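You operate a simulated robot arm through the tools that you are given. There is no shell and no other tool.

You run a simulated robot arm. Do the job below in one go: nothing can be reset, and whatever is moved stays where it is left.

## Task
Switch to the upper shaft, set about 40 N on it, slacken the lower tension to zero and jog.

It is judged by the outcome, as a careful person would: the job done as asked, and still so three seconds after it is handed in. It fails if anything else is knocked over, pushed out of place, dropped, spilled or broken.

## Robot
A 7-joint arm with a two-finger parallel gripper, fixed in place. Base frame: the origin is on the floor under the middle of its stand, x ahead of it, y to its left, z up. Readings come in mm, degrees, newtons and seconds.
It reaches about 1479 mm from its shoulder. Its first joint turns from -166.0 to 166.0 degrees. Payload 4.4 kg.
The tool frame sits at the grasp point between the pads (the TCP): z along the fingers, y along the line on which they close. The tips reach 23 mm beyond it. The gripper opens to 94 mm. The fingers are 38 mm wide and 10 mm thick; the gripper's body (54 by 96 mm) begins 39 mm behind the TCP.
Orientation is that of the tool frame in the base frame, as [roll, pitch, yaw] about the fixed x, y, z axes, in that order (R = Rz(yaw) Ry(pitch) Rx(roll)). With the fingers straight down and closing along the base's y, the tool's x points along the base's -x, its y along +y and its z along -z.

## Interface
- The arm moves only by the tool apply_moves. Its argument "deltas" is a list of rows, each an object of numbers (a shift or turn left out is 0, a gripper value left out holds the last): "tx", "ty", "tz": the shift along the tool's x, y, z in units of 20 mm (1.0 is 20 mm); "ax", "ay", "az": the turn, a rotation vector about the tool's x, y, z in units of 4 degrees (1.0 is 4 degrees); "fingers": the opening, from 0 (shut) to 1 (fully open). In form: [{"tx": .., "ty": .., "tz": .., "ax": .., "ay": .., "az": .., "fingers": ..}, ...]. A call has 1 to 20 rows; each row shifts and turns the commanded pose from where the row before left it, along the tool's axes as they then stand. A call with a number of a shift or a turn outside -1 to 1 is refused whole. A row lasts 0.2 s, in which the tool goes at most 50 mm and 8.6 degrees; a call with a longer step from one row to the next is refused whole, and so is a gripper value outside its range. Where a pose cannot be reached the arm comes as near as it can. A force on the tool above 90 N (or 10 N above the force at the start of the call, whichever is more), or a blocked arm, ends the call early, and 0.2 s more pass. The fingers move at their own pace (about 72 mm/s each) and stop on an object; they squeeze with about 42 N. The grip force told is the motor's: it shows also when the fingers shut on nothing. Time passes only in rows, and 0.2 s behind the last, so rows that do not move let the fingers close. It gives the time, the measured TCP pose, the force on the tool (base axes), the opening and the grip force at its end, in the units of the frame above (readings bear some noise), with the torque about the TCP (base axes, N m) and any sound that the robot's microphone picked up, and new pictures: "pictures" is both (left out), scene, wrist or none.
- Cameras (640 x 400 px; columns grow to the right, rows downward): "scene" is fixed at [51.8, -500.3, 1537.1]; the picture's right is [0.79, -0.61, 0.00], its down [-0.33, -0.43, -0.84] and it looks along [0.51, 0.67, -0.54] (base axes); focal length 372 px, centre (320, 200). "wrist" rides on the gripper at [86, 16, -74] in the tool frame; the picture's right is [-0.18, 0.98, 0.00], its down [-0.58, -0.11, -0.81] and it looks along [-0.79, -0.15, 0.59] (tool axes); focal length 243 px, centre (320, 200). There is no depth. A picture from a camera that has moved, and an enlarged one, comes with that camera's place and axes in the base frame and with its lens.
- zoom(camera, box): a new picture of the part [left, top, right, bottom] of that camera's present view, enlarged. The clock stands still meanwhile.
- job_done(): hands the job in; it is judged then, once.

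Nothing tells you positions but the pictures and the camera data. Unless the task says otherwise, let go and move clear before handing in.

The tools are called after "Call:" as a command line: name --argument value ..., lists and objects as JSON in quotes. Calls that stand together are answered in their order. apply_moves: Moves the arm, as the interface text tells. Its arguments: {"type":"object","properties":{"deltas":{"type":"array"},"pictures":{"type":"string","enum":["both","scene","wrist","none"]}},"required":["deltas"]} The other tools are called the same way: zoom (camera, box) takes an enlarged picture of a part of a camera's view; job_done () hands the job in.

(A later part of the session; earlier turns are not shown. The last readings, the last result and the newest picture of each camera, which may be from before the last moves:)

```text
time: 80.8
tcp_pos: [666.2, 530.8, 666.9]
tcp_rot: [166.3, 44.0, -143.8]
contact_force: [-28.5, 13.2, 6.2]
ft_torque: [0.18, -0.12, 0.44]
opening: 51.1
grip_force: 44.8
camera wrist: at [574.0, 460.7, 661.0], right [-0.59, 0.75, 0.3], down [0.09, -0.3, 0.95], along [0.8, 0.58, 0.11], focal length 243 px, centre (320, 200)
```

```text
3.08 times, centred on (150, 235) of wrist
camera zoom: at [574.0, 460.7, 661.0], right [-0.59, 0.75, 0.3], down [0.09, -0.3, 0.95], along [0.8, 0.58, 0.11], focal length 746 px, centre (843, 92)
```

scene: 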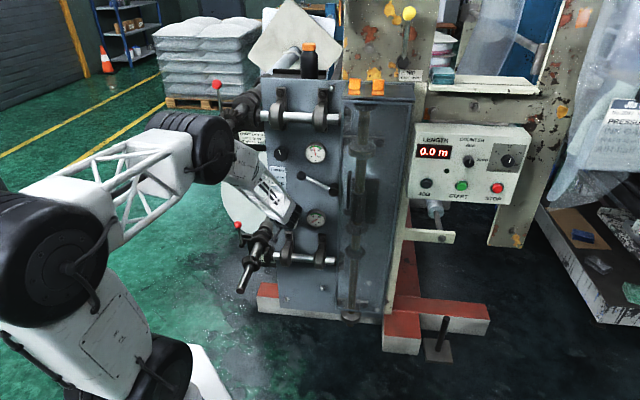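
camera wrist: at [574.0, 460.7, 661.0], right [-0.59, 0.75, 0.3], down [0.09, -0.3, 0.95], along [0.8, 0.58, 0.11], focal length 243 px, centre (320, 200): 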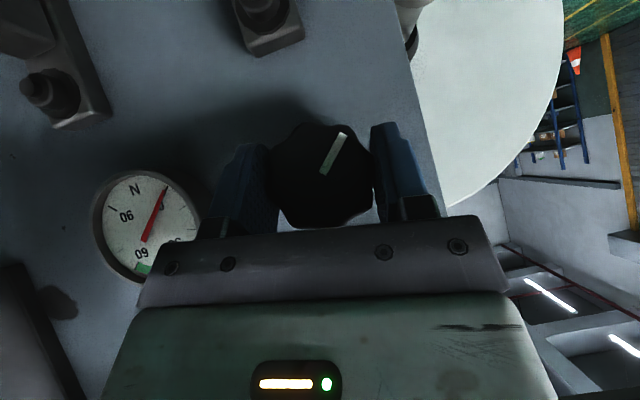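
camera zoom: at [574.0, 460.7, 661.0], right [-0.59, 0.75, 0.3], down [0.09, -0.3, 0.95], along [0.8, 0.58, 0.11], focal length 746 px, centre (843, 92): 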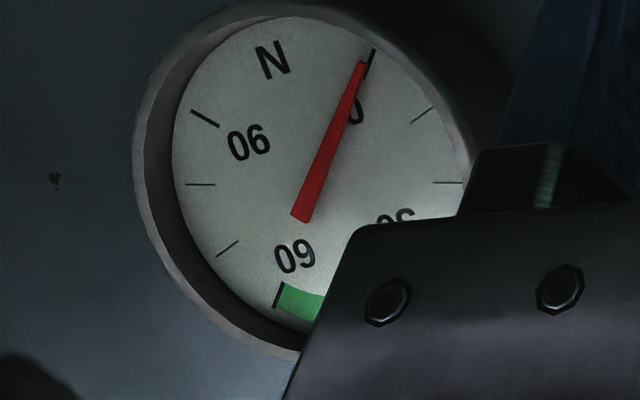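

The needle now covers the 0 mark. I'll turn a few degrees more to be sure it's at the bottom stop, and check again.

Call:
apply_moves --deltas '[{"ax": 0.53, "az": -0.53}]' --pictures "none"

Call:
zoom --camera "scene" --box '[300, 200, 335, 230]'

Call:
zoom --camera "wrist" --box '[80, 170, 220, 300]'

```text
time: 81.2
tcp_pos: [665.4, 529.9, 667.7]
tcp_rot: [170.4, 44.5, -140.8]
contact_force: [-47.2, 14.1, 19.0]
ft_torque: [1.36, 0.4, 1.34]
opening: 51.5
grip_force: 45.2
```

```text
13.33 times, centred on (318, 215) of scene
camera zoom: at [51.8, -500.3, 1537.1], right [0.79, -0.61, 0.0], down [-0.33, -0.43, -0.84], along [0.51, 0.67, -0.54], focal length 4953 px, centre (353, 0)
```

zoom: 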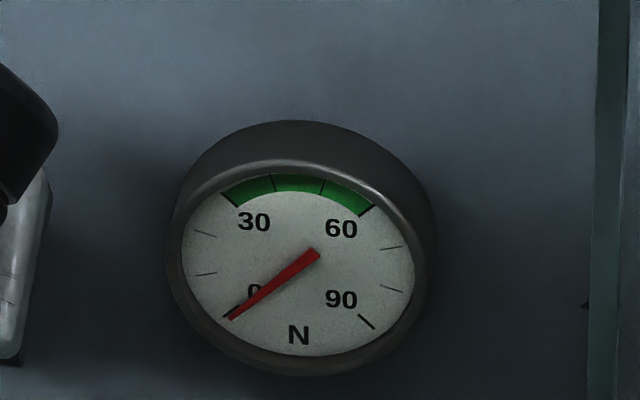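

```text
3.08 times, centred on (150, 235) of wrist
camera zoom: at [574.4, 460.5, 660.5], right [-0.6, 0.76, 0.25], down [0.05, -0.27, 0.96], along [0.8, 0.59, 0.12], focal length 746 px, centre (843, 92)
```

zoom: 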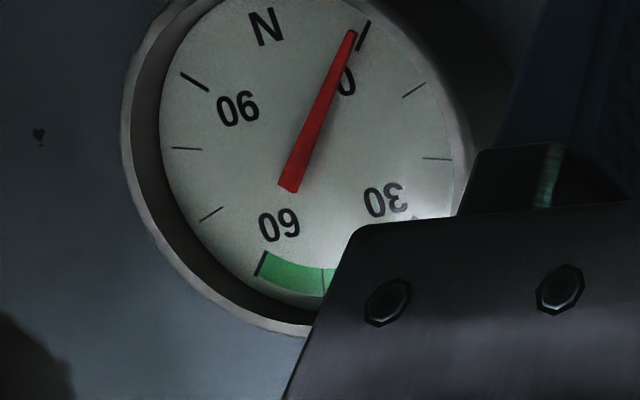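

The torque rose to 1.2 N·m, so the knob is at its zero stop. I'll open the fingers, back straight out, and confirm both gauges.

Call:
apply_moves --deltas '[{"fingers": 0.8}, {}, {"tz": -0.707, "tx": 0.707}, {"tz": -0.707, "tx": 0.707}, {"tz": -0.707, "tx": 0.707}, {"tz": -0.707, "tx": 0.707}, {"tz": -0.707, "tx": 0.707}]' --pictures "both"

Call:
zoom --camera "scene" --box '[295, 130, 345, 235]'

Call:
zoom --camera "scene" --box '[300, 200, 335, 230]'

Call:
zoom --camera "scene" --box '[300, 138, 335, 168]'

```text
time: 82.8
tcp_pos: [597.1, 459.1, 666.9]
tcp_rot: [170.4, 44.6, -141.0]
contact_force: [-0.2, 0.0, 0.4]
ft_torque: [-0.02, -0.02, 0.0]
opening: 75.0
grip_force: 0.0
camera wrist: at [505.1, 388.8, 660.5], right [-0.6, 0.76, 0.25], down [0.05, -0.27, 0.96], along [0.8, 0.59, 0.12], focal length 243 px, centre (320, 200)
```

scene: 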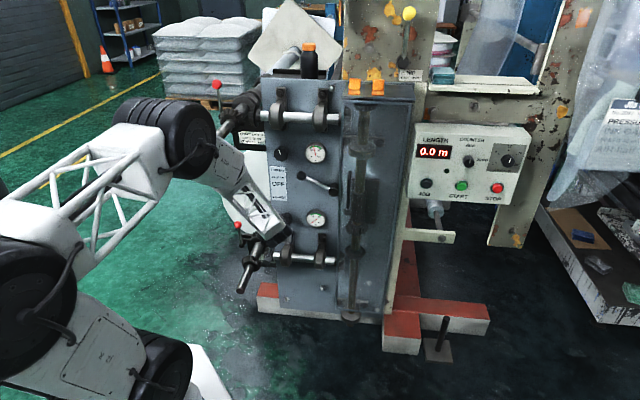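
wrist: 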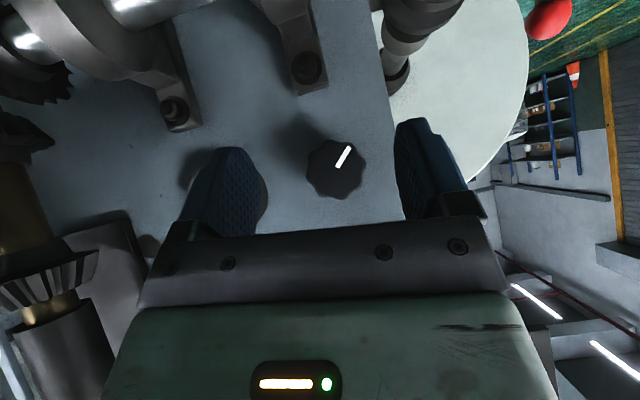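

```text
3.81 times, centred on (320, 182) of scene
camera zoom: at [51.8, -500.3, 1537.1], right [0.79, -0.61, 0.0], down [-0.33, -0.43, -0.84], along [0.51, 0.67, -0.54], focal length 1415 px, centre (320, 267)
```

zoom: 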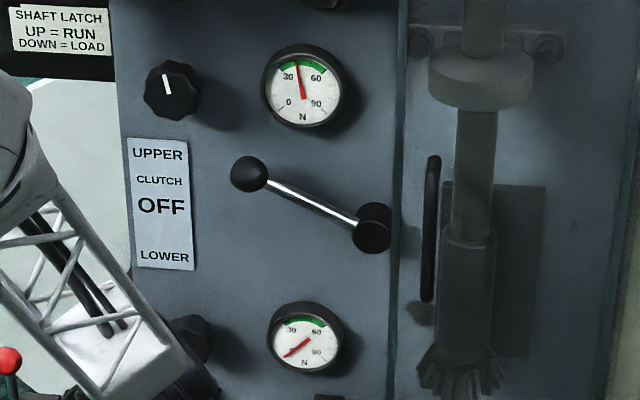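

```text
13.33 times, centred on (318, 215) of scene
camera zoom: at [51.8, -500.3, 1537.1], right [0.79, -0.61, 0.0], down [-0.33, -0.43, -0.84], along [0.51, 0.67, -0.54], focal length 4953 px, centre (353, 0)
```

zoom: 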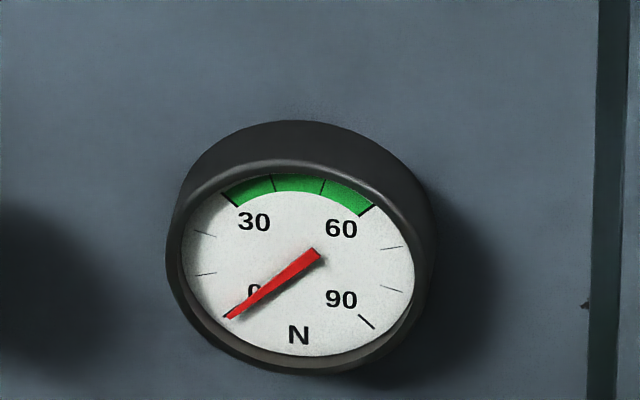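

```text
13.33 times, centred on (318, 153) of scene
camera zoom: at [51.8, -500.3, 1537.1], right [0.79, -0.61, 0.0], down [-0.33, -0.43, -0.84], along [0.51, 0.67, -0.54], focal length 4953 px, centre (353, 827)
```

zoom: 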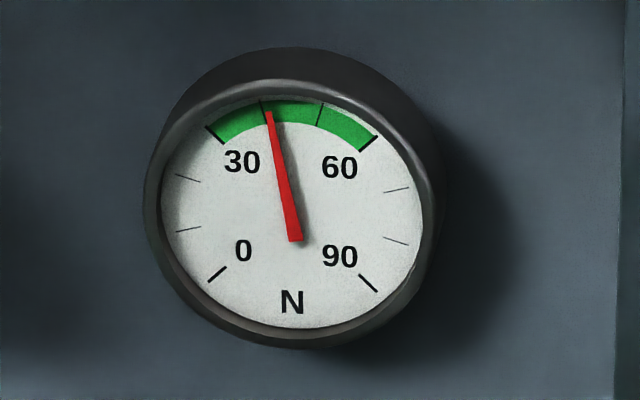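

Both tensions and the lever look right: UPPER, ~41 N, and lower 0 N. Now for JOG: the views place its cap at about (998, 142, 900) on a vertical box face parallel to the panel. I'll back off, rise, and close the fingers.

Call:
apply_moves --deltas '[{"tz": -0.707, "tx": 0.707, "fingers": 0}, {"tz": -0.707, "tx": 0.707}, {"tz": -0.707, "tx": 0.707}, {"tz": -0.707, "tx": 0.707}, {"tz": -0.707, "tx": 0.707}, {"tz": -0.707, "tx": 0.707}, {"tz": -0.707, "tx": 0.707}, {"tz": -0.7, "tx": -0.7, "ty": 0.12}, {"tz": -0.7, "tx": -0.7, "ty": 0.12}, {"tz": -0.7, "tx": -0.7, "ty": 0.12}, {"tz": -0.7, "tx": -0.7, "ty": 0.12}, {"tz": -0.7, "tx": -0.7, "ty": 0.12}, {"tz": -0.7, "tx": -0.7, "ty": 0.12}, {"tz": -0.7, "tx": -0.7, "ty": 0.12}, {"tz": -0.7, "tx": -0.7, "ty": 0.12}, {"tz": -0.7, "tx": -0.7, "ty": 0.12}, {"tz": -0.7, "tx": -0.7, "ty": 0.12}, {"tz": -0.7, "tx": -0.7, "ty": 0.12}, {"tz": -0.7, "tx": -0.7, "ty": 0.12}]' --pictures "both"

```text
time: 86.8
tcp_pos: [499.2, 358.2, 906.7]
tcp_rot: [170.4, 44.4, -140.9]
contact_force: [-0.1, 0.3, -0.1]
ft_torque: [0.0, -0.03, 0.0]
opening: 0.0
grip_force: 42.0
camera wrist: at [408.0, 288.7, 900.5], right [-0.6, 0.76, 0.25], down [0.05, -0.27, 0.96], along [0.8, 0.59, 0.12], focal length 243 px, centre (320, 200)
```

scene: 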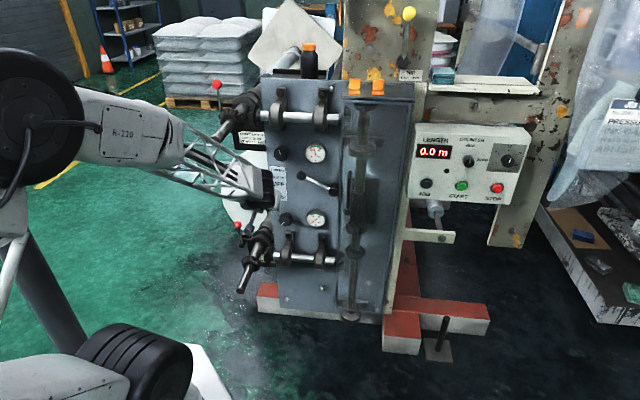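
wrist: 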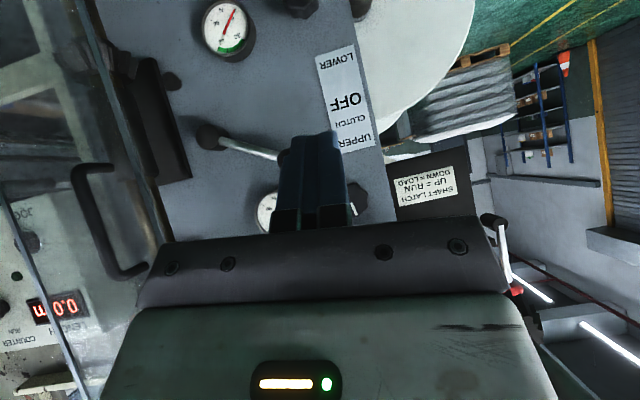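

Clear and closed. I'll level the roll and translate right across the front of the guard (staying well in front of it) toward the control box.

Call:
apply_moves --deltas '[{"ty": -1}, {"ty": -1}, {"ty": -1}, {"ty": -1}, {"ty": -1}, {"ty": -1, "ax": 0.57, "az": -0.57}, {"ty": -1, "ax": 0.57, "az": -0.57}, {"ty": -1}, {"ty": -1}, {"ty": -1}, {"ty": -1}, {"ty": -1}, {"ty": -1}, {"ty": -1}]' --pictures "both"

```text
time: 89.8
tcp_pos: [701.5, 163.0, 889.6]
tcp_rot: [179.3, 44.9, -134.6]
contact_force: [0.4, -0.2, 1.3]
ft_torque: [-0.04, 0.0, -0.03]
opening: 0.1
grip_force: 42.1
camera wrist: at [609.8, 93.1, 881.5], right [-0.61, 0.78, 0.14], down [-0.03, -0.19, 0.98], along [0.79, 0.6, 0.14], focal length 243 px, centre (320, 200)
```

scene: 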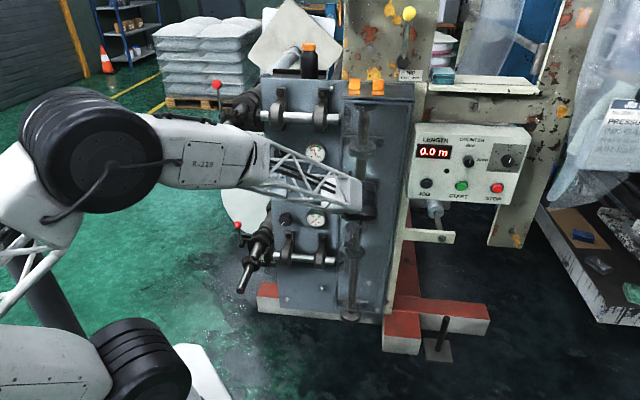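
wrist: 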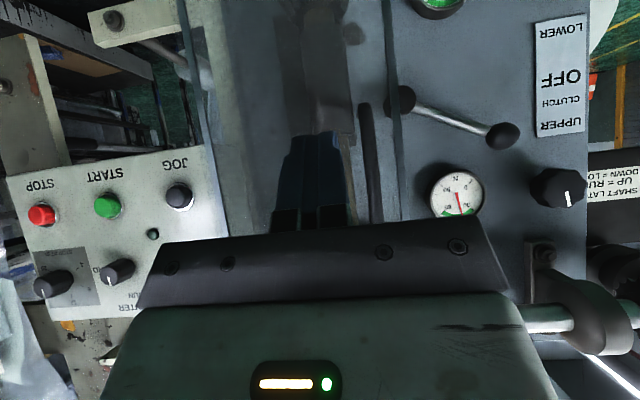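

I can see the JOG button clearly. I'll zoom to locate it precisely.

Call:
zoom --camera "wrist" --box '[80, 140, 260, 260]'

Call:
zoom --camera "scene" --box '[400, 150, 480, 210]'

Call:
zoom --camera "wrist" --box '[80, 0, 400, 240]'

```text
3.33 times, centred on (170, 200) of wrist
camera zoom: at [609.8, 93.1, 881.5], right [-0.61, 0.78, 0.14], down [-0.03, -0.19, 0.98], along [0.79, 0.6, 0.14], focal length 809 px, centre (820, 200)
```

zoom: 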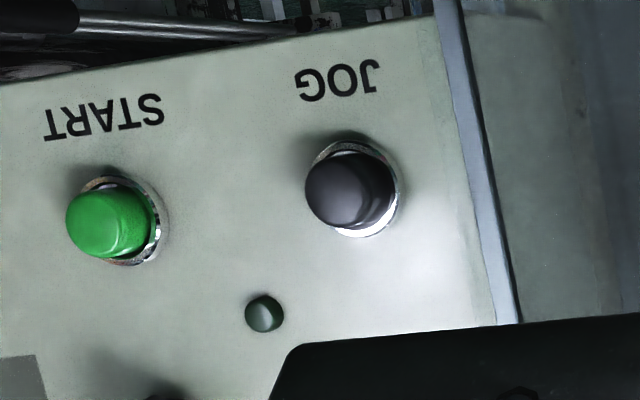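

```text
6.67 times, centred on (440, 180) of scene
camera zoom: at [51.8, -500.3, 1537.1], right [0.79, -0.61, 0.0], down [-0.33, -0.43, -0.84], along [0.51, 0.67, -0.54], focal length 2476 px, centre (-480, 333)
```

zoom: 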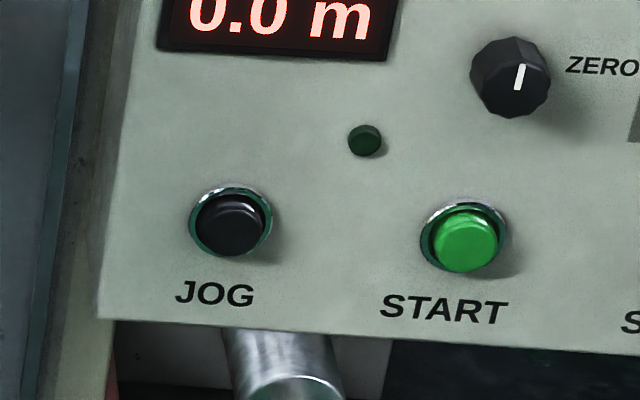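

```text
1.67 times, centred on (240, 120) of wrist
camera zoom: at [609.8, 93.1, 881.5], right [-0.61, 0.78, 0.14], down [-0.03, -0.19, 0.98], along [0.79, 0.6, 0.14], focal length 404 px, centre (453, 333)
```

zoom: 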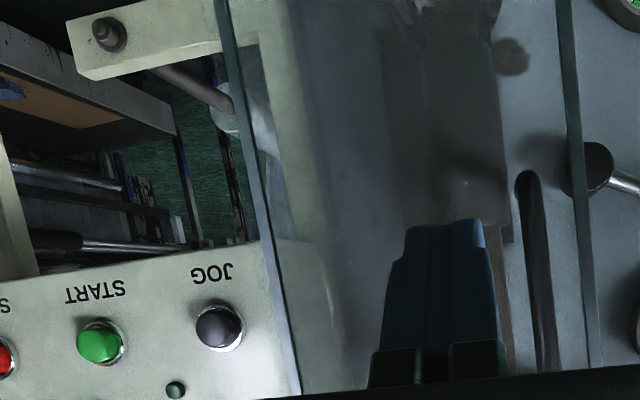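

JOG is at u≈606, z≈899, cap front about m≈806. I'll shift right and up to line the closed fingertips up with it.

Call:
apply_moves --deltas '[{"ty": -1}, {"ty": -1}, {"ty": -1}, {"ty": -1}, {"ty": -1}, {"ty": -1}, {"ty": -1}, {"ty": -1}, {"ty": -1}, {"ty": -1}, {"ty": -1, "tz": -0.22, "tx": -0.22}, {"ty": -0.25, "tz": -0.22, "tx": -0.22}]' --pictures "both"

Call:
zoom --camera "wrist" --box '[220, 60, 420, 220]'

```text
time: 92.4
tcp_pos: [861.5, 8.0, 901.1]
tcp_rot: [179.4, 44.9, -134.6]
contact_force: [0.1, -0.3, 0.7]
ft_torque: [0.0, 0.01, 0.0]
opening: 0.0
grip_force: 42.2
camera wrist: at [770.4, -63.1, 892.2], right [-0.61, 0.78, 0.14], down [-0.03, -0.19, 0.98], along [0.79, 0.6, 0.14], focal length 243 px, centre (320, 200)
```

scene: 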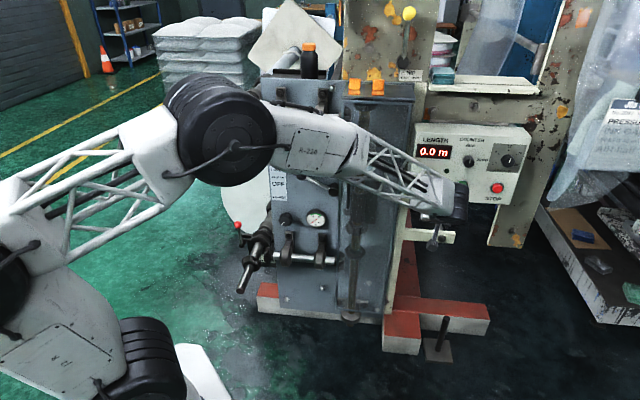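
wrist: 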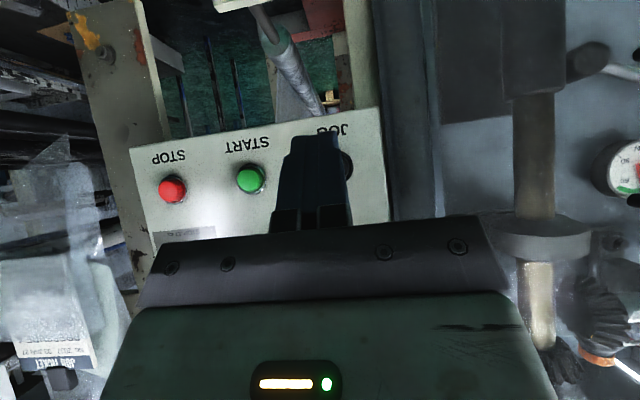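

```text
2.50 times, centred on (320, 140) of wrist
camera zoom: at [770.4, -63.1, 892.2], right [-0.61, 0.78, 0.14], down [-0.03, -0.19, 0.98], along [0.79, 0.6, 0.14], focal length 606 px, centre (320, 350)
```

zoom: 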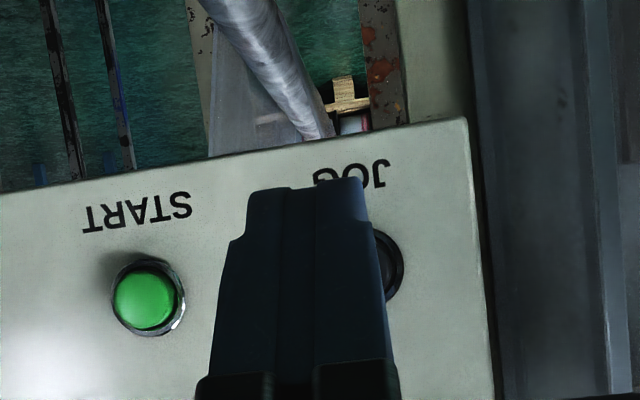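

The fingertips are in line with JOG. I'll advance to about 25–30 mm short of the cap and check.

Call:
apply_moves --deltas '[{"tz": 0.706, "tx": -0.708, "ty": -0.015}, {"tz": 0.706, "tx": -0.708, "ty": -0.015}, {"tz": 0.706, "tx": -0.708, "ty": -0.015}, {"tz": 0.706, "tx": -0.708, "ty": -0.015}, {"tz": 0.706, "tx": -0.708, "ty": -0.015}, {"tz": 0.706, "tx": -0.708, "ty": -0.015}, {"tz": 0.706, "tx": -0.708, "ty": -0.015}]' --pictures "both"

Call:
zoom --camera "wrist" --box '[220, 60, 420, 220]'

Call:
zoom --camera "scene" --box '[390, 120, 530, 230]'

```text
time: 94.0
tcp_pos: [960.7, 106.0, 901.7]
tcp_rot: [179.5, 45.0, -134.6]
contact_force: [0.1, -0.6, 0.1]
ft_torque: [0.01, 0.01, -0.03]
opening: 0.1
grip_force: 41.9
camera wrist: at [869.6, 36.0, 892.6], right [-0.61, 0.78, 0.14], down [-0.03, -0.19, 0.98], along [0.79, 0.6, 0.14], focal length 243 px, centre (320, 200)
```

scene: 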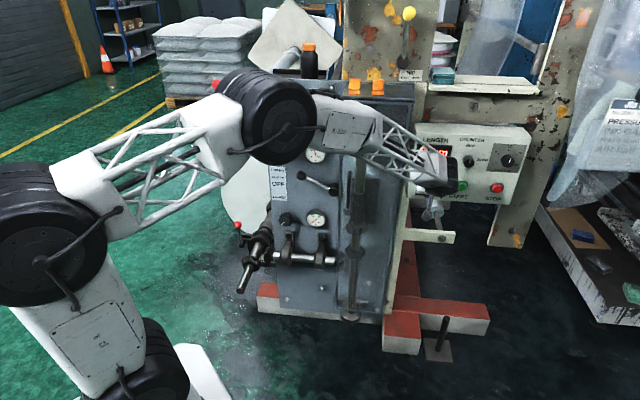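
wrist: 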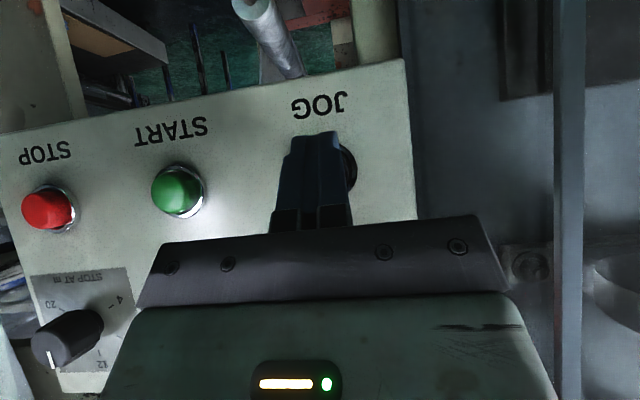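

```text
2.50 times, centred on (320, 140) of wrist
camera zoom: at [869.6, 36.0, 892.6], right [-0.61, 0.78, 0.14], down [-0.03, -0.19, 0.98], along [0.79, 0.6, 0.14], focal length 606 px, centre (320, 350)
```

zoom: 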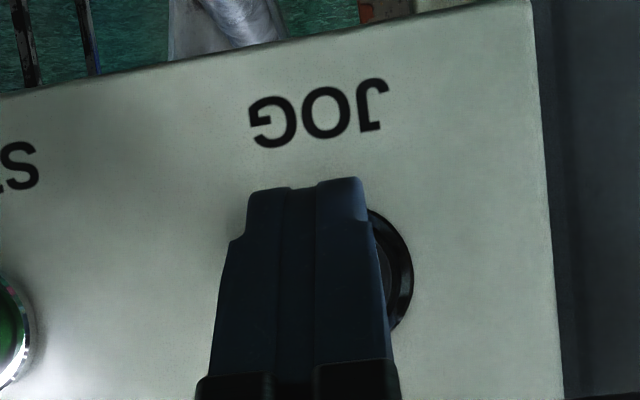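

```text
3.64 times, centred on (460, 175) of scene
camera zoom: at [51.8, -500.3, 1537.1], right [0.79, -0.61, 0.0], down [-0.33, -0.43, -0.84], along [0.51, 0.67, -0.54], focal length 1351 px, centre (-189, 291)
```

zoom: 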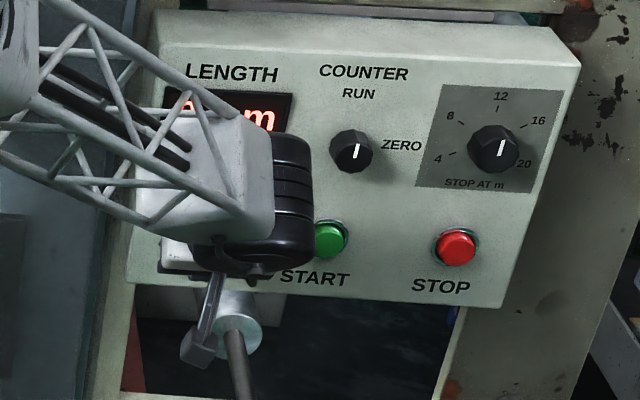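

Aligned within a few millimetres (TCP u≈604, JOG u≈605). I'll creep forward to touch the cap.

Call:
apply_moves --deltas '[{"tz": 0.706, "tx": -0.708}, {"tz": 0.106, "tx": -0.106}, {"tz": 0.106, "tx": -0.106}, {"tz": 0.106, "tx": -0.106}]' --pictures "both"

Call:
zoom --camera "wrist" --box '[220, 60, 420, 220]'

Call:
zoom --camera "scene" --box '[390, 120, 530, 230]'

```text
time: 95.0
tcp_pos: [980.7, 126.1, 899.4]
tcp_rot: [179.5, 44.8, -134.5]
contact_force: [-43.1, -25.8, 7.5]
ft_torque: [0.1, -0.01, 0.3]
opening: 0.1
grip_force: 41.7
heard: click
camera wrist: at [888.9, 56.0, 892.1], right [-0.61, 0.78, 0.14], down [-0.03, -0.19, 0.98], along [0.79, 0.6, 0.14], focal length 243 px, centre (320, 200)
```

scene: 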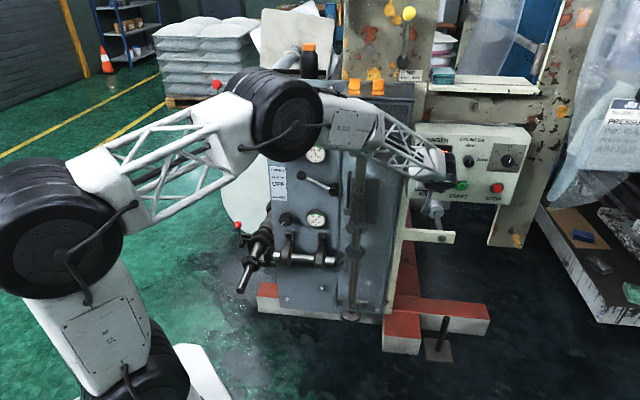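
wrist: 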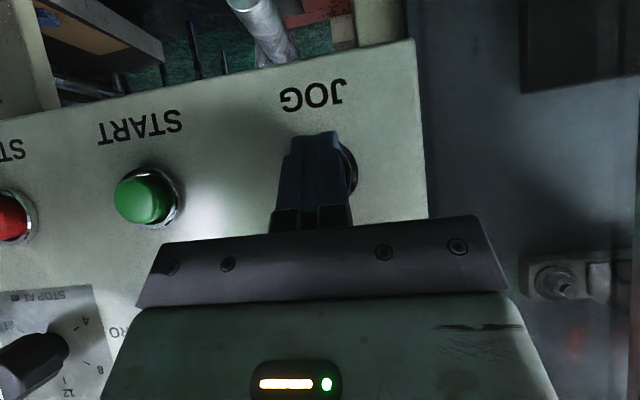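

```text
2.50 times, centred on (320, 140) of wrist
camera zoom: at [888.9, 56.0, 892.1], right [-0.61, 0.78, 0.14], down [-0.03, -0.19, 0.98], along [0.79, 0.6, 0.14], focal length 606 px, centre (320, 350)
```

zoom: 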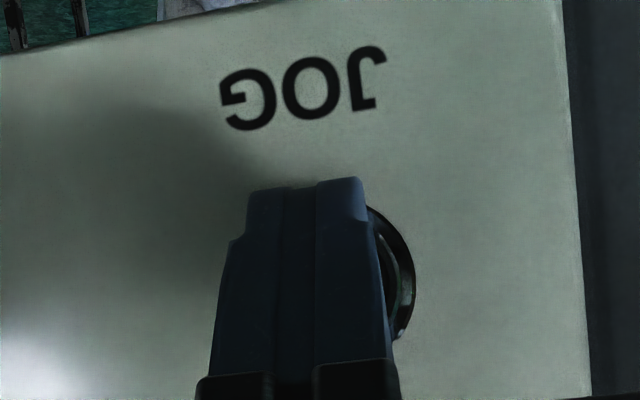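

```text
3.64 times, centred on (460, 175) of scene
camera zoom: at [51.8, -500.3, 1537.1], right [0.79, -0.61, 0.0], down [-0.33, -0.43, -0.84], along [0.51, 0.67, -0.54], focal length 1351 px, centre (-189, 291)
```

zoom: 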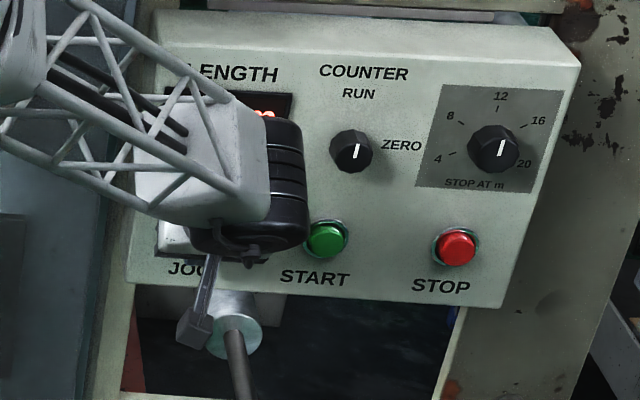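

A click was heard and there's about 50 N on the cap, so JOG is pressed. I'll hold it for about a second and look for running signs.

Call:
apply_moves --deltas '[{}, {}, {}, {}, {}]' --pictures "both"

Call:
zoom --camera "scene" --box '[420, 130, 480, 170]'

Call:
zoom --camera "scene" --box '[210, 60, 330, 150]'

Call:
zoom --camera "scene" --box '[260, 130, 360, 240]'

```text
time: 96.2
tcp_pos: [979.6, 126.5, 901.0]
tcp_rot: [179.4, 44.8, -134.6]
contact_force: [-36.5, -36.2, -2.6]
ft_torque: [-0.16, 0.16, -0.03]
opening: 0.4
grip_force: 42.1
camera wrist: at [889.2, 56.3, 892.0], right [-0.61, 0.78, 0.14], down [-0.03, -0.19, 0.98], along [0.79, 0.6, 0.14], focal length 243 px, centre (320, 200)
```

scene: 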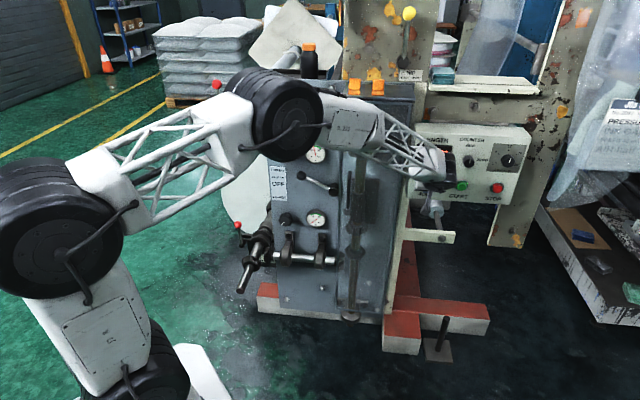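
wrist: 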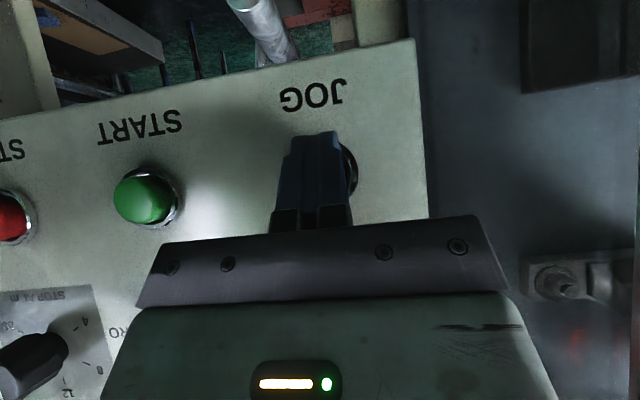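

```text
10.00 times, centred on (450, 150) of scene
camera zoom: at [51.8, -500.3, 1537.1], right [0.79, -0.61, 0.0], down [-0.33, -0.43, -0.84], along [0.51, 0.67, -0.54], focal length 3715 px, centre (-980, 700)
```

zoom: 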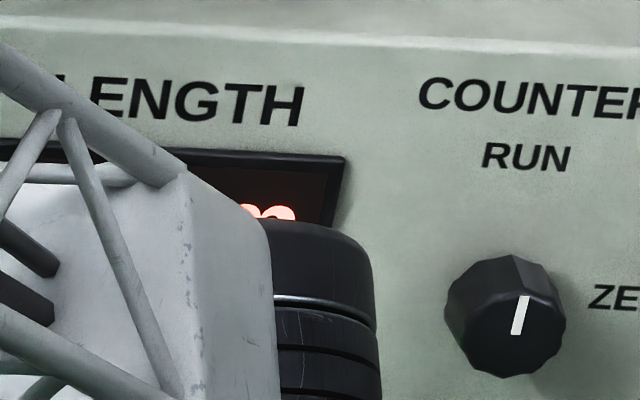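

```text
4.44 times, centred on (270, 105) of scene
camera zoom: at [51.8, -500.3, 1537.1], right [0.79, -0.61, 0.0], down [-0.33, -0.43, -0.84], along [0.51, 0.67, -0.54], focal length 1651 px, centre (542, 622)
```

zoom: 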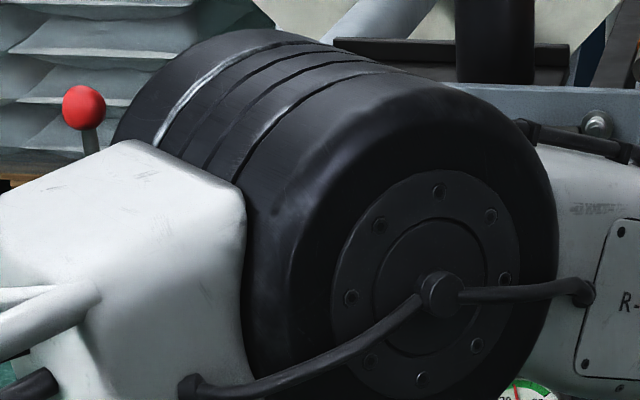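

```text
3.64 times, centred on (310, 185) of scene
camera zoom: at [51.8, -500.3, 1537.1], right [0.79, -0.61, 0.0], down [-0.33, -0.43, -0.84], along [0.51, 0.67, -0.54], focal length 1351 px, centre (356, 254)
```

zoom: 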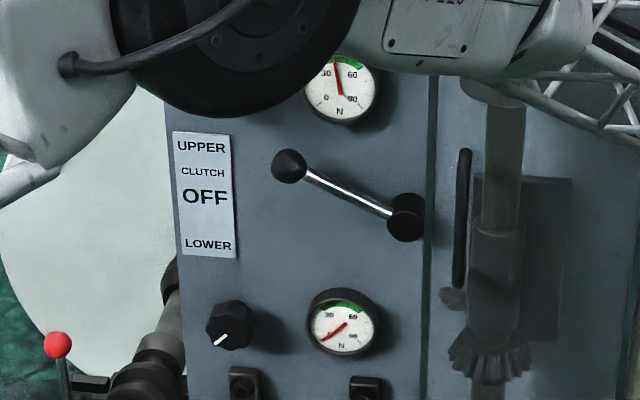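

No motor sound was reported, and the display is hidden behind the wrist. I'll back off 60 mm to release the button and read the display and lamp.

Call:
apply_moves --deltas '[{"tz": -0.706, "tx": 0.708}, {"tz": -0.706, "tx": 0.708}, {"tz": -0.706, "tx": 0.708}]' --pictures "both"

Call:
zoom --camera "scene" --box '[390, 120, 530, 230]'

Call:
zoom --camera "wrist" --box '[220, 60, 420, 220]'

```text
time: 97.0
tcp_pos: [938.7, 83.6, 901.5]
tcp_rot: [179.5, 45.0, -134.6]
contact_force: [-0.7, -0.3, -0.4]
ft_torque: [0.0, 0.0, 0.02]
opening: 0.0
grip_force: 42.1
camera wrist: at [848.1, 13.8, 892.7], right [-0.61, 0.78, 0.14], down [-0.03, -0.19, 0.98], along [0.79, 0.6, 0.14], focal length 243 px, centre (320, 200)
```

scene: 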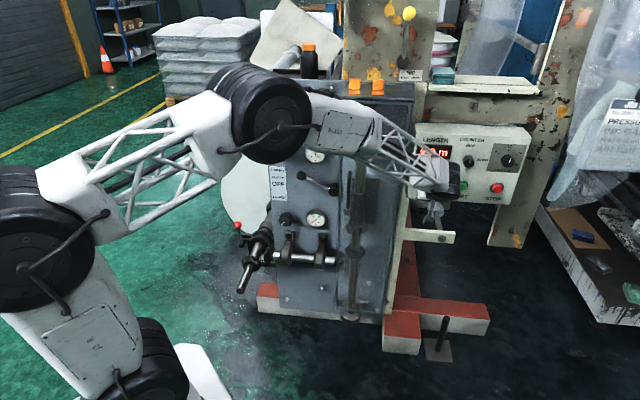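
wrist: 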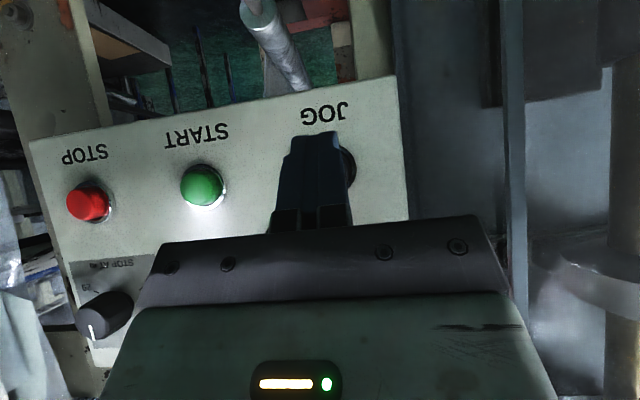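

```text
3.64 times, centred on (460, 175) of scene
camera zoom: at [51.8, -500.3, 1537.1], right [0.79, -0.61, 0.0], down [-0.33, -0.43, -0.84], along [0.51, 0.67, -0.54], focal length 1351 px, centre (-189, 291)
```

zoom: 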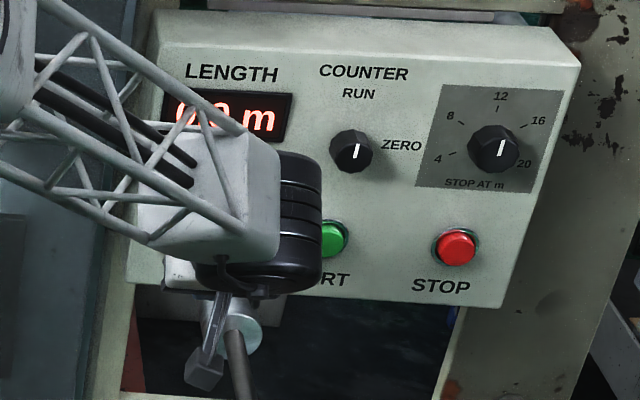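

```text
2.50 times, centred on (320, 140) of wrist
camera zoom: at [848.1, 13.8, 892.7], right [-0.61, 0.78, 0.14], down [-0.03, -0.19, 0.98], along [0.79, 0.6, 0.14], focal length 606 px, centre (320, 350)
```

zoom: 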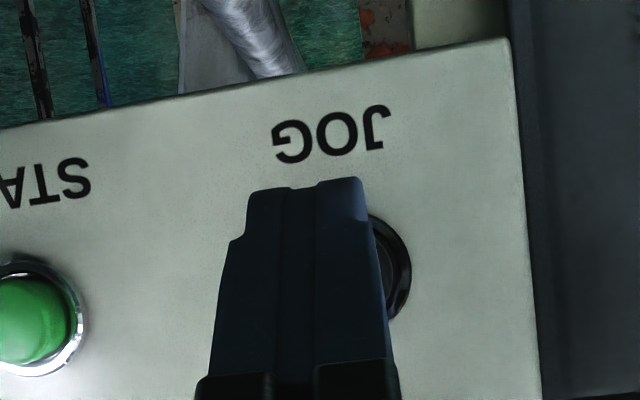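

I'll back off a bit more so the display and lamp are unobstructed.

Call:
apply_moves --deltas '[{"tz": -0.706, "tx": 0.708}, {"tz": -0.706, "tx": 0.708}, {"tz": -0.706, "tx": 0.708}, {"tz": -0.706, "tx": 0.708}, {"tz": -0.706, "tx": 0.708}, {"ty": 1}, {"ty": 1}, {"ty": 1}, {"ty": 1}, {"ty": 1}]' --pictures "both"

Call:
zoom --camera "scene" --box '[400, 120, 540, 210]'

Call:
zoom --camera "wrist" --box '[80, 100, 300, 260]'

Call:
zoom --camera "scene" --box '[340, 0, 460, 110]'

```text
time: 99.2
tcp_pos: [796.9, 81.9, 901.4]
tcp_rot: [179.5, 44.9, -134.5]
contact_force: [-0.4, -0.2, -0.1]
ft_torque: [-0.01, -0.02, -0.02]
opening: 0.0
grip_force: 42.1
camera wrist: at [705.9, 11.5, 893.1], right [-0.61, 0.78, 0.14], down [-0.03, -0.19, 0.98], along [0.79, 0.6, 0.14], focal length 243 px, centre (320, 200)
```

scene: 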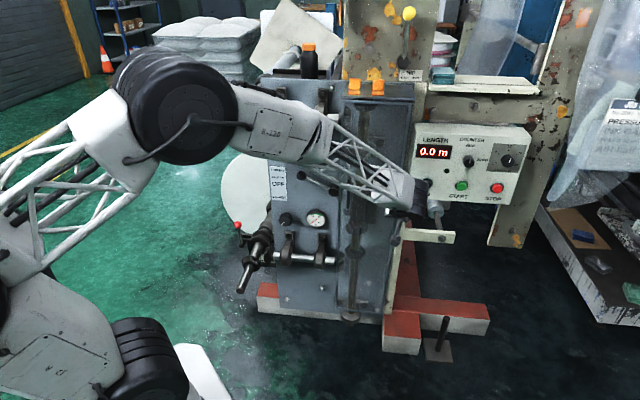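
wrist: 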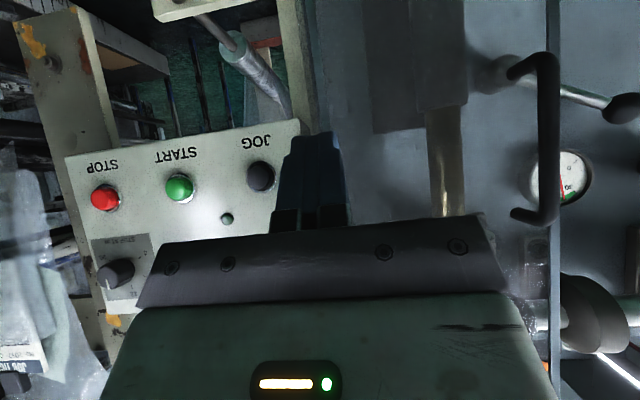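

```text
4.44 times, centred on (470, 165) of scene
camera zoom: at [51.8, -500.3, 1537.1], right [0.79, -0.61, 0.0], down [-0.33, -0.43, -0.84], along [0.51, 0.67, -0.54], focal length 1651 px, centre (-347, 356)
```

zoom: 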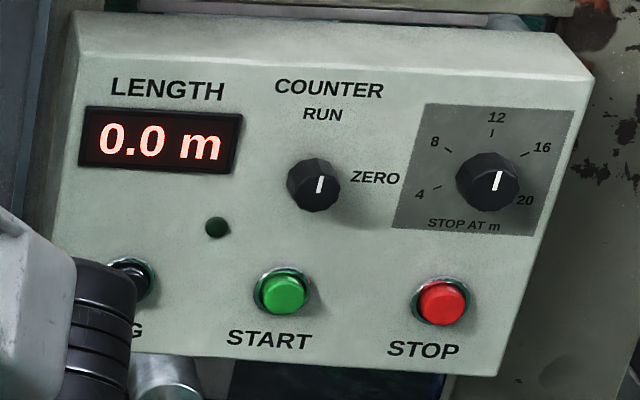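

```text
2.50 times, centred on (190, 180) of wrist
camera zoom: at [705.9, 11.5, 893.1], right [-0.61, 0.78, 0.14], down [-0.03, -0.19, 0.98], along [0.79, 0.6, 0.14], focal length 606 px, centre (645, 250)
```

zoom: 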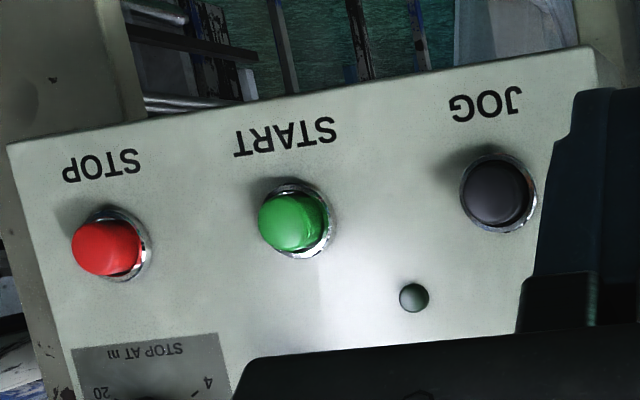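

```text
3.64 times, centred on (400, 55) of scene
camera zoom: at [51.8, -500.3, 1537.1], right [0.79, -0.61, 0.0], down [-0.33, -0.43, -0.84], along [0.51, 0.67, -0.54], focal length 1351 px, centre (29, 727)
```

zoom: 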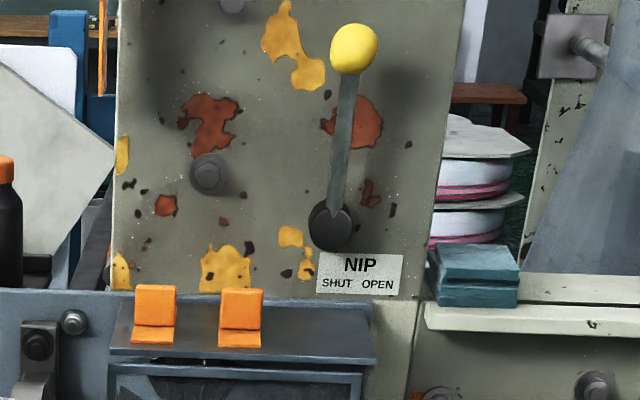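

The display still reads 0.0 m. I want to know if the shaft actually turned during the press, so I'll compare the upper shaft and gear train with earlier views.

Call:
zoom --camera "scene" --box '[210, 60, 330, 150]'

Call:
zoom --camera "scene" --box '[330, 80, 420, 330]'

Call:
zoom --camera "scene" --box '[335, 210, 385, 330]'

Call:
zoom --camera "wrist" --box '[340, 0, 640, 200]'

```text
4.44 times, centred on (270, 105) of scene
camera zoom: at [51.8, -500.3, 1537.1], right [0.79, -0.61, 0.0], down [-0.33, -0.43, -0.84], along [0.51, 0.67, -0.54], focal length 1651 px, centre (542, 622)
```

zoom: 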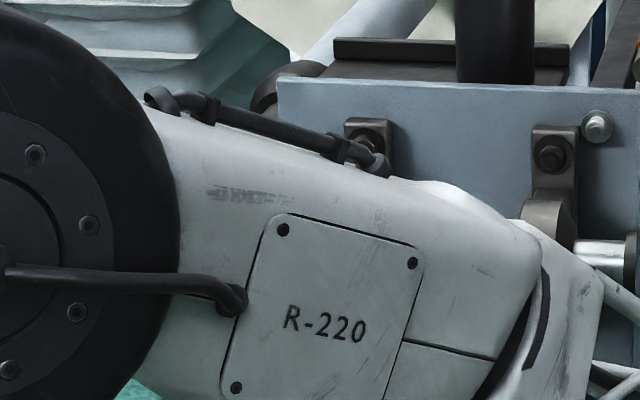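

```text
1.60 times, centred on (375, 205) of scene
camera zoom: at [51.8, -500.3, 1537.1], right [0.79, -0.61, 0.0], down [-0.33, -0.43, -0.84], along [0.51, 0.67, -0.54], focal length 594 px, centre (232, 192)
```

zoom: 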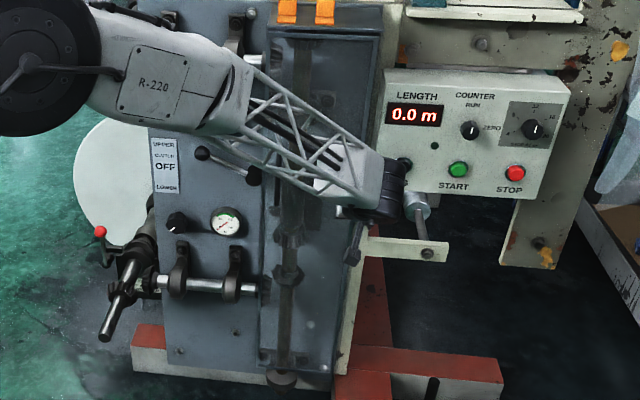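

```text
3.33 times, centred on (360, 270) of scene
camera zoom: at [51.8, -500.3, 1537.1], right [0.79, -0.61, 0.0], down [-0.33, -0.43, -0.84], along [0.51, 0.67, -0.54], focal length 1238 px, centre (187, -33)
```

zoom: 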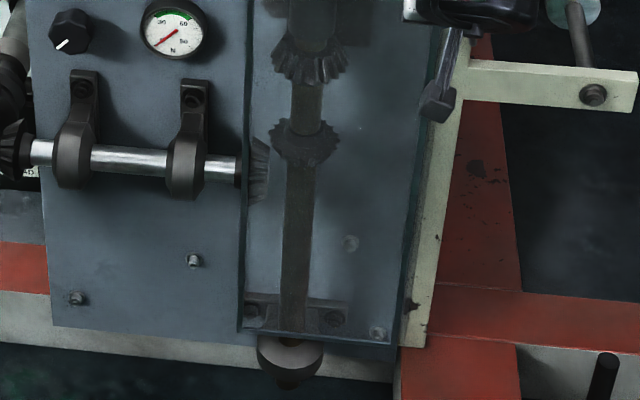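

```text
2.00 times, centred on (490, 100) of wrist
camera zoom: at [705.9, 11.5, 893.1], right [-0.61, 0.78, 0.14], down [-0.03, -0.19, 0.98], along [0.79, 0.6, 0.14], focal length 485 px, centre (-20, 400)
```

zoom: 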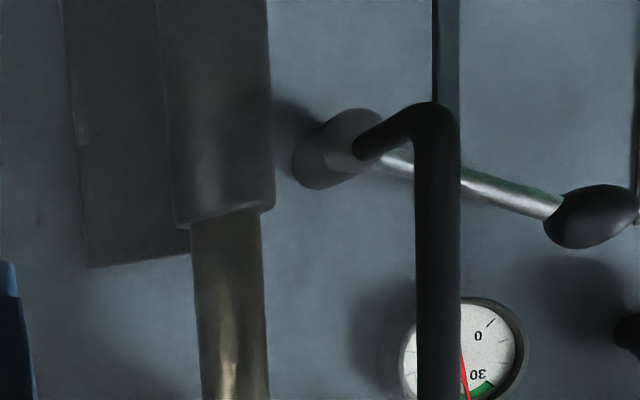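

Nothing visibly changed from that press, but the display and lamp were hidden while I held it. I'll press again with the tool level, which leaves the display, lamp and gear train visible in the scene camera.

Call:
apply_moves --deltas '[{"ty": -1}, {"ty": -1}, {"ty": -1}, {"ty": -1}, {"ty": -1}, {"ay": -1}, {"ay": -1}, {"ay": -1}, {"ay": -1}, {"ay": -1}, {"ay": -1}, {"ay": -1}, {"ay": -1}, {"ay": -1}, {"ay": -1}, {"ay": -1}]' --pictures "both"

```text
time: 102.6
tcp_pos: [869.0, 12.3, 901.0]
tcp_rot: [160.1, 88.9, -154.1]
contact_force: [-0.8, -0.6, -0.1]
ft_torque: [-0.03, -0.01, -0.02]
opening: 0.1
grip_force: 42.2
camera wrist: at [804.0, -30.4, 815.8], right [-0.7, 0.69, 0.19], down [-0.47, -0.65, 0.6], along [0.53, 0.33, 0.78], focal length 243 px, centre (320, 200)
```

scene: 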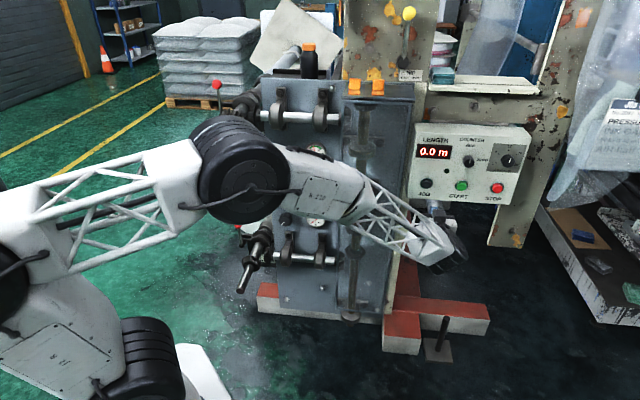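
wrist: 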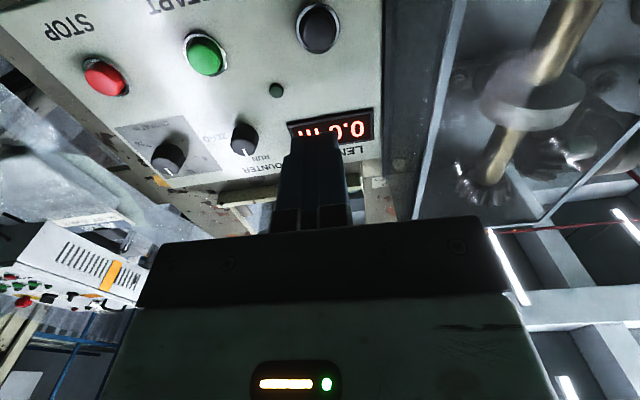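

This gives a clear view of the display, JOG, and the shaft. I'll advance to just short of the cap.

Call:
apply_moves --deltas '[{"tz": 1}, {"tz": 1}, {"tz": 1}, {"tz": 1}, {"tz": 1}, {"tz": 1}, {"tz": 0.75}]' --pictures "both"

Call:
zoom --camera "scene" --box '[390, 120, 530, 230]'

Call:
zoom --camera "scene" --box '[210, 60, 330, 150]'

Call:
zoom --camera "scene" --box '[335, 210, 385, 270]'

Call:
zoom --camera "wrist" --box '[200, 0, 420, 240]'

```text
time: 104.2
tcp_pos: [963.2, 109.7, 897.5]
tcp_rot: [160.6, 88.8, -153.6]
contact_force: [-0.6, 0.4, 0.4]
ft_torque: [-0.01, 0.02, -0.03]
opening: 0.0
grip_force: 42.1
camera wrist: at [898.1, 66.4, 812.3], right [-0.7, 0.69, 0.19], down [-0.47, -0.65, 0.6], along [0.53, 0.33, 0.78], focal length 243 px, centre (320, 200)
```

scene: 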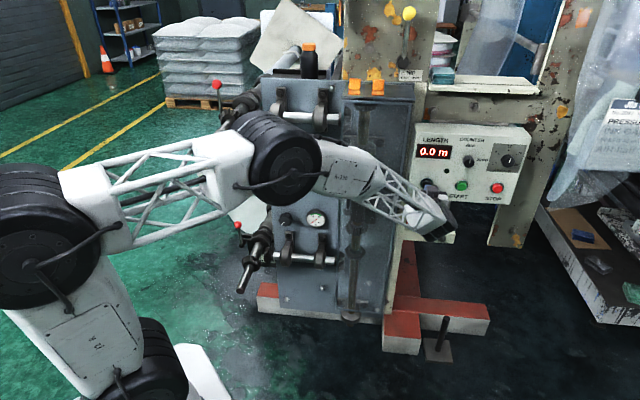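
wrist: 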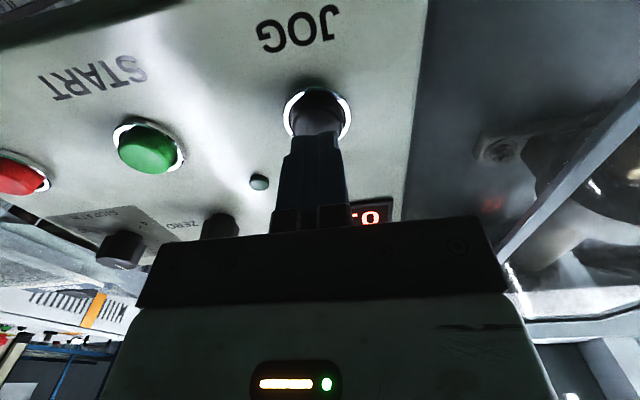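

```text
3.64 times, centred on (460, 175) of scene
camera zoom: at [51.8, -500.3, 1537.1], right [0.79, -0.61, 0.0], down [-0.33, -0.43, -0.84], along [0.51, 0.67, -0.54], focal length 1351 px, centre (-189, 291)
```

zoom: 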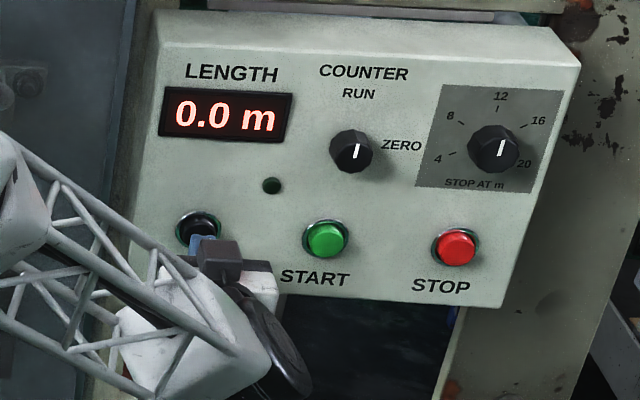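

```text
4.44 times, centred on (270, 105) of scene
camera zoom: at [51.8, -500.3, 1537.1], right [0.79, -0.61, 0.0], down [-0.33, -0.43, -0.84], along [0.51, 0.67, -0.54], focal length 1651 px, centre (542, 622)
```

zoom: 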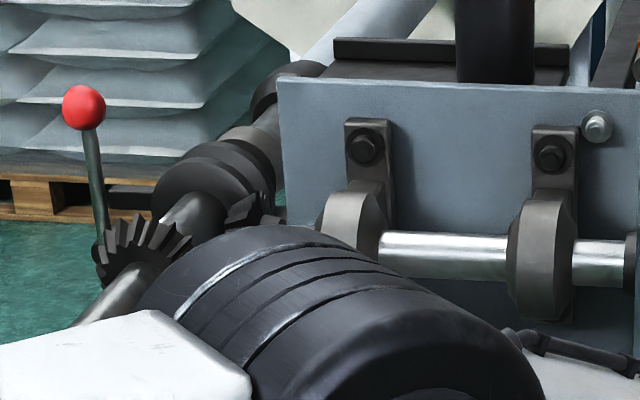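

```text
6.67 times, centred on (360, 240) of scene
camera zoom: at [51.8, -500.3, 1537.1], right [0.79, -0.61, 0.0], down [-0.33, -0.43, -0.84], along [0.51, 0.67, -0.54], focal length 2476 px, centre (53, -67)
```

zoom: 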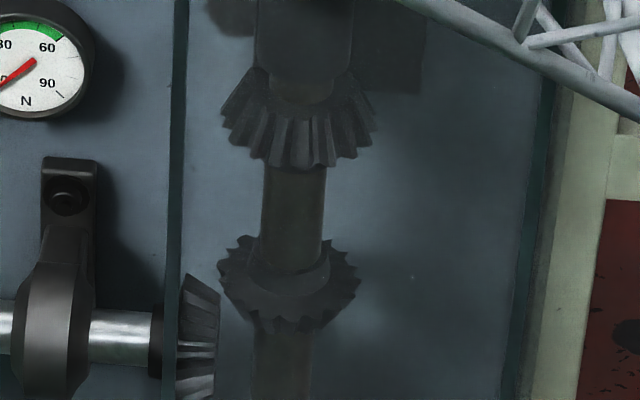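

```text
1.67 times, centred on (310, 120) of wrist
camera zoom: at [898.1, 66.4, 812.3], right [-0.7, 0.69, 0.19], down [-0.47, -0.65, 0.6], along [0.53, 0.33, 0.78], focal length 404 px, centre (337, 333)
```

zoom: 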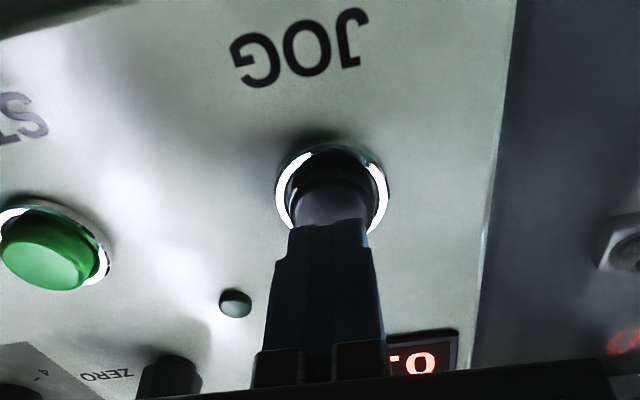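

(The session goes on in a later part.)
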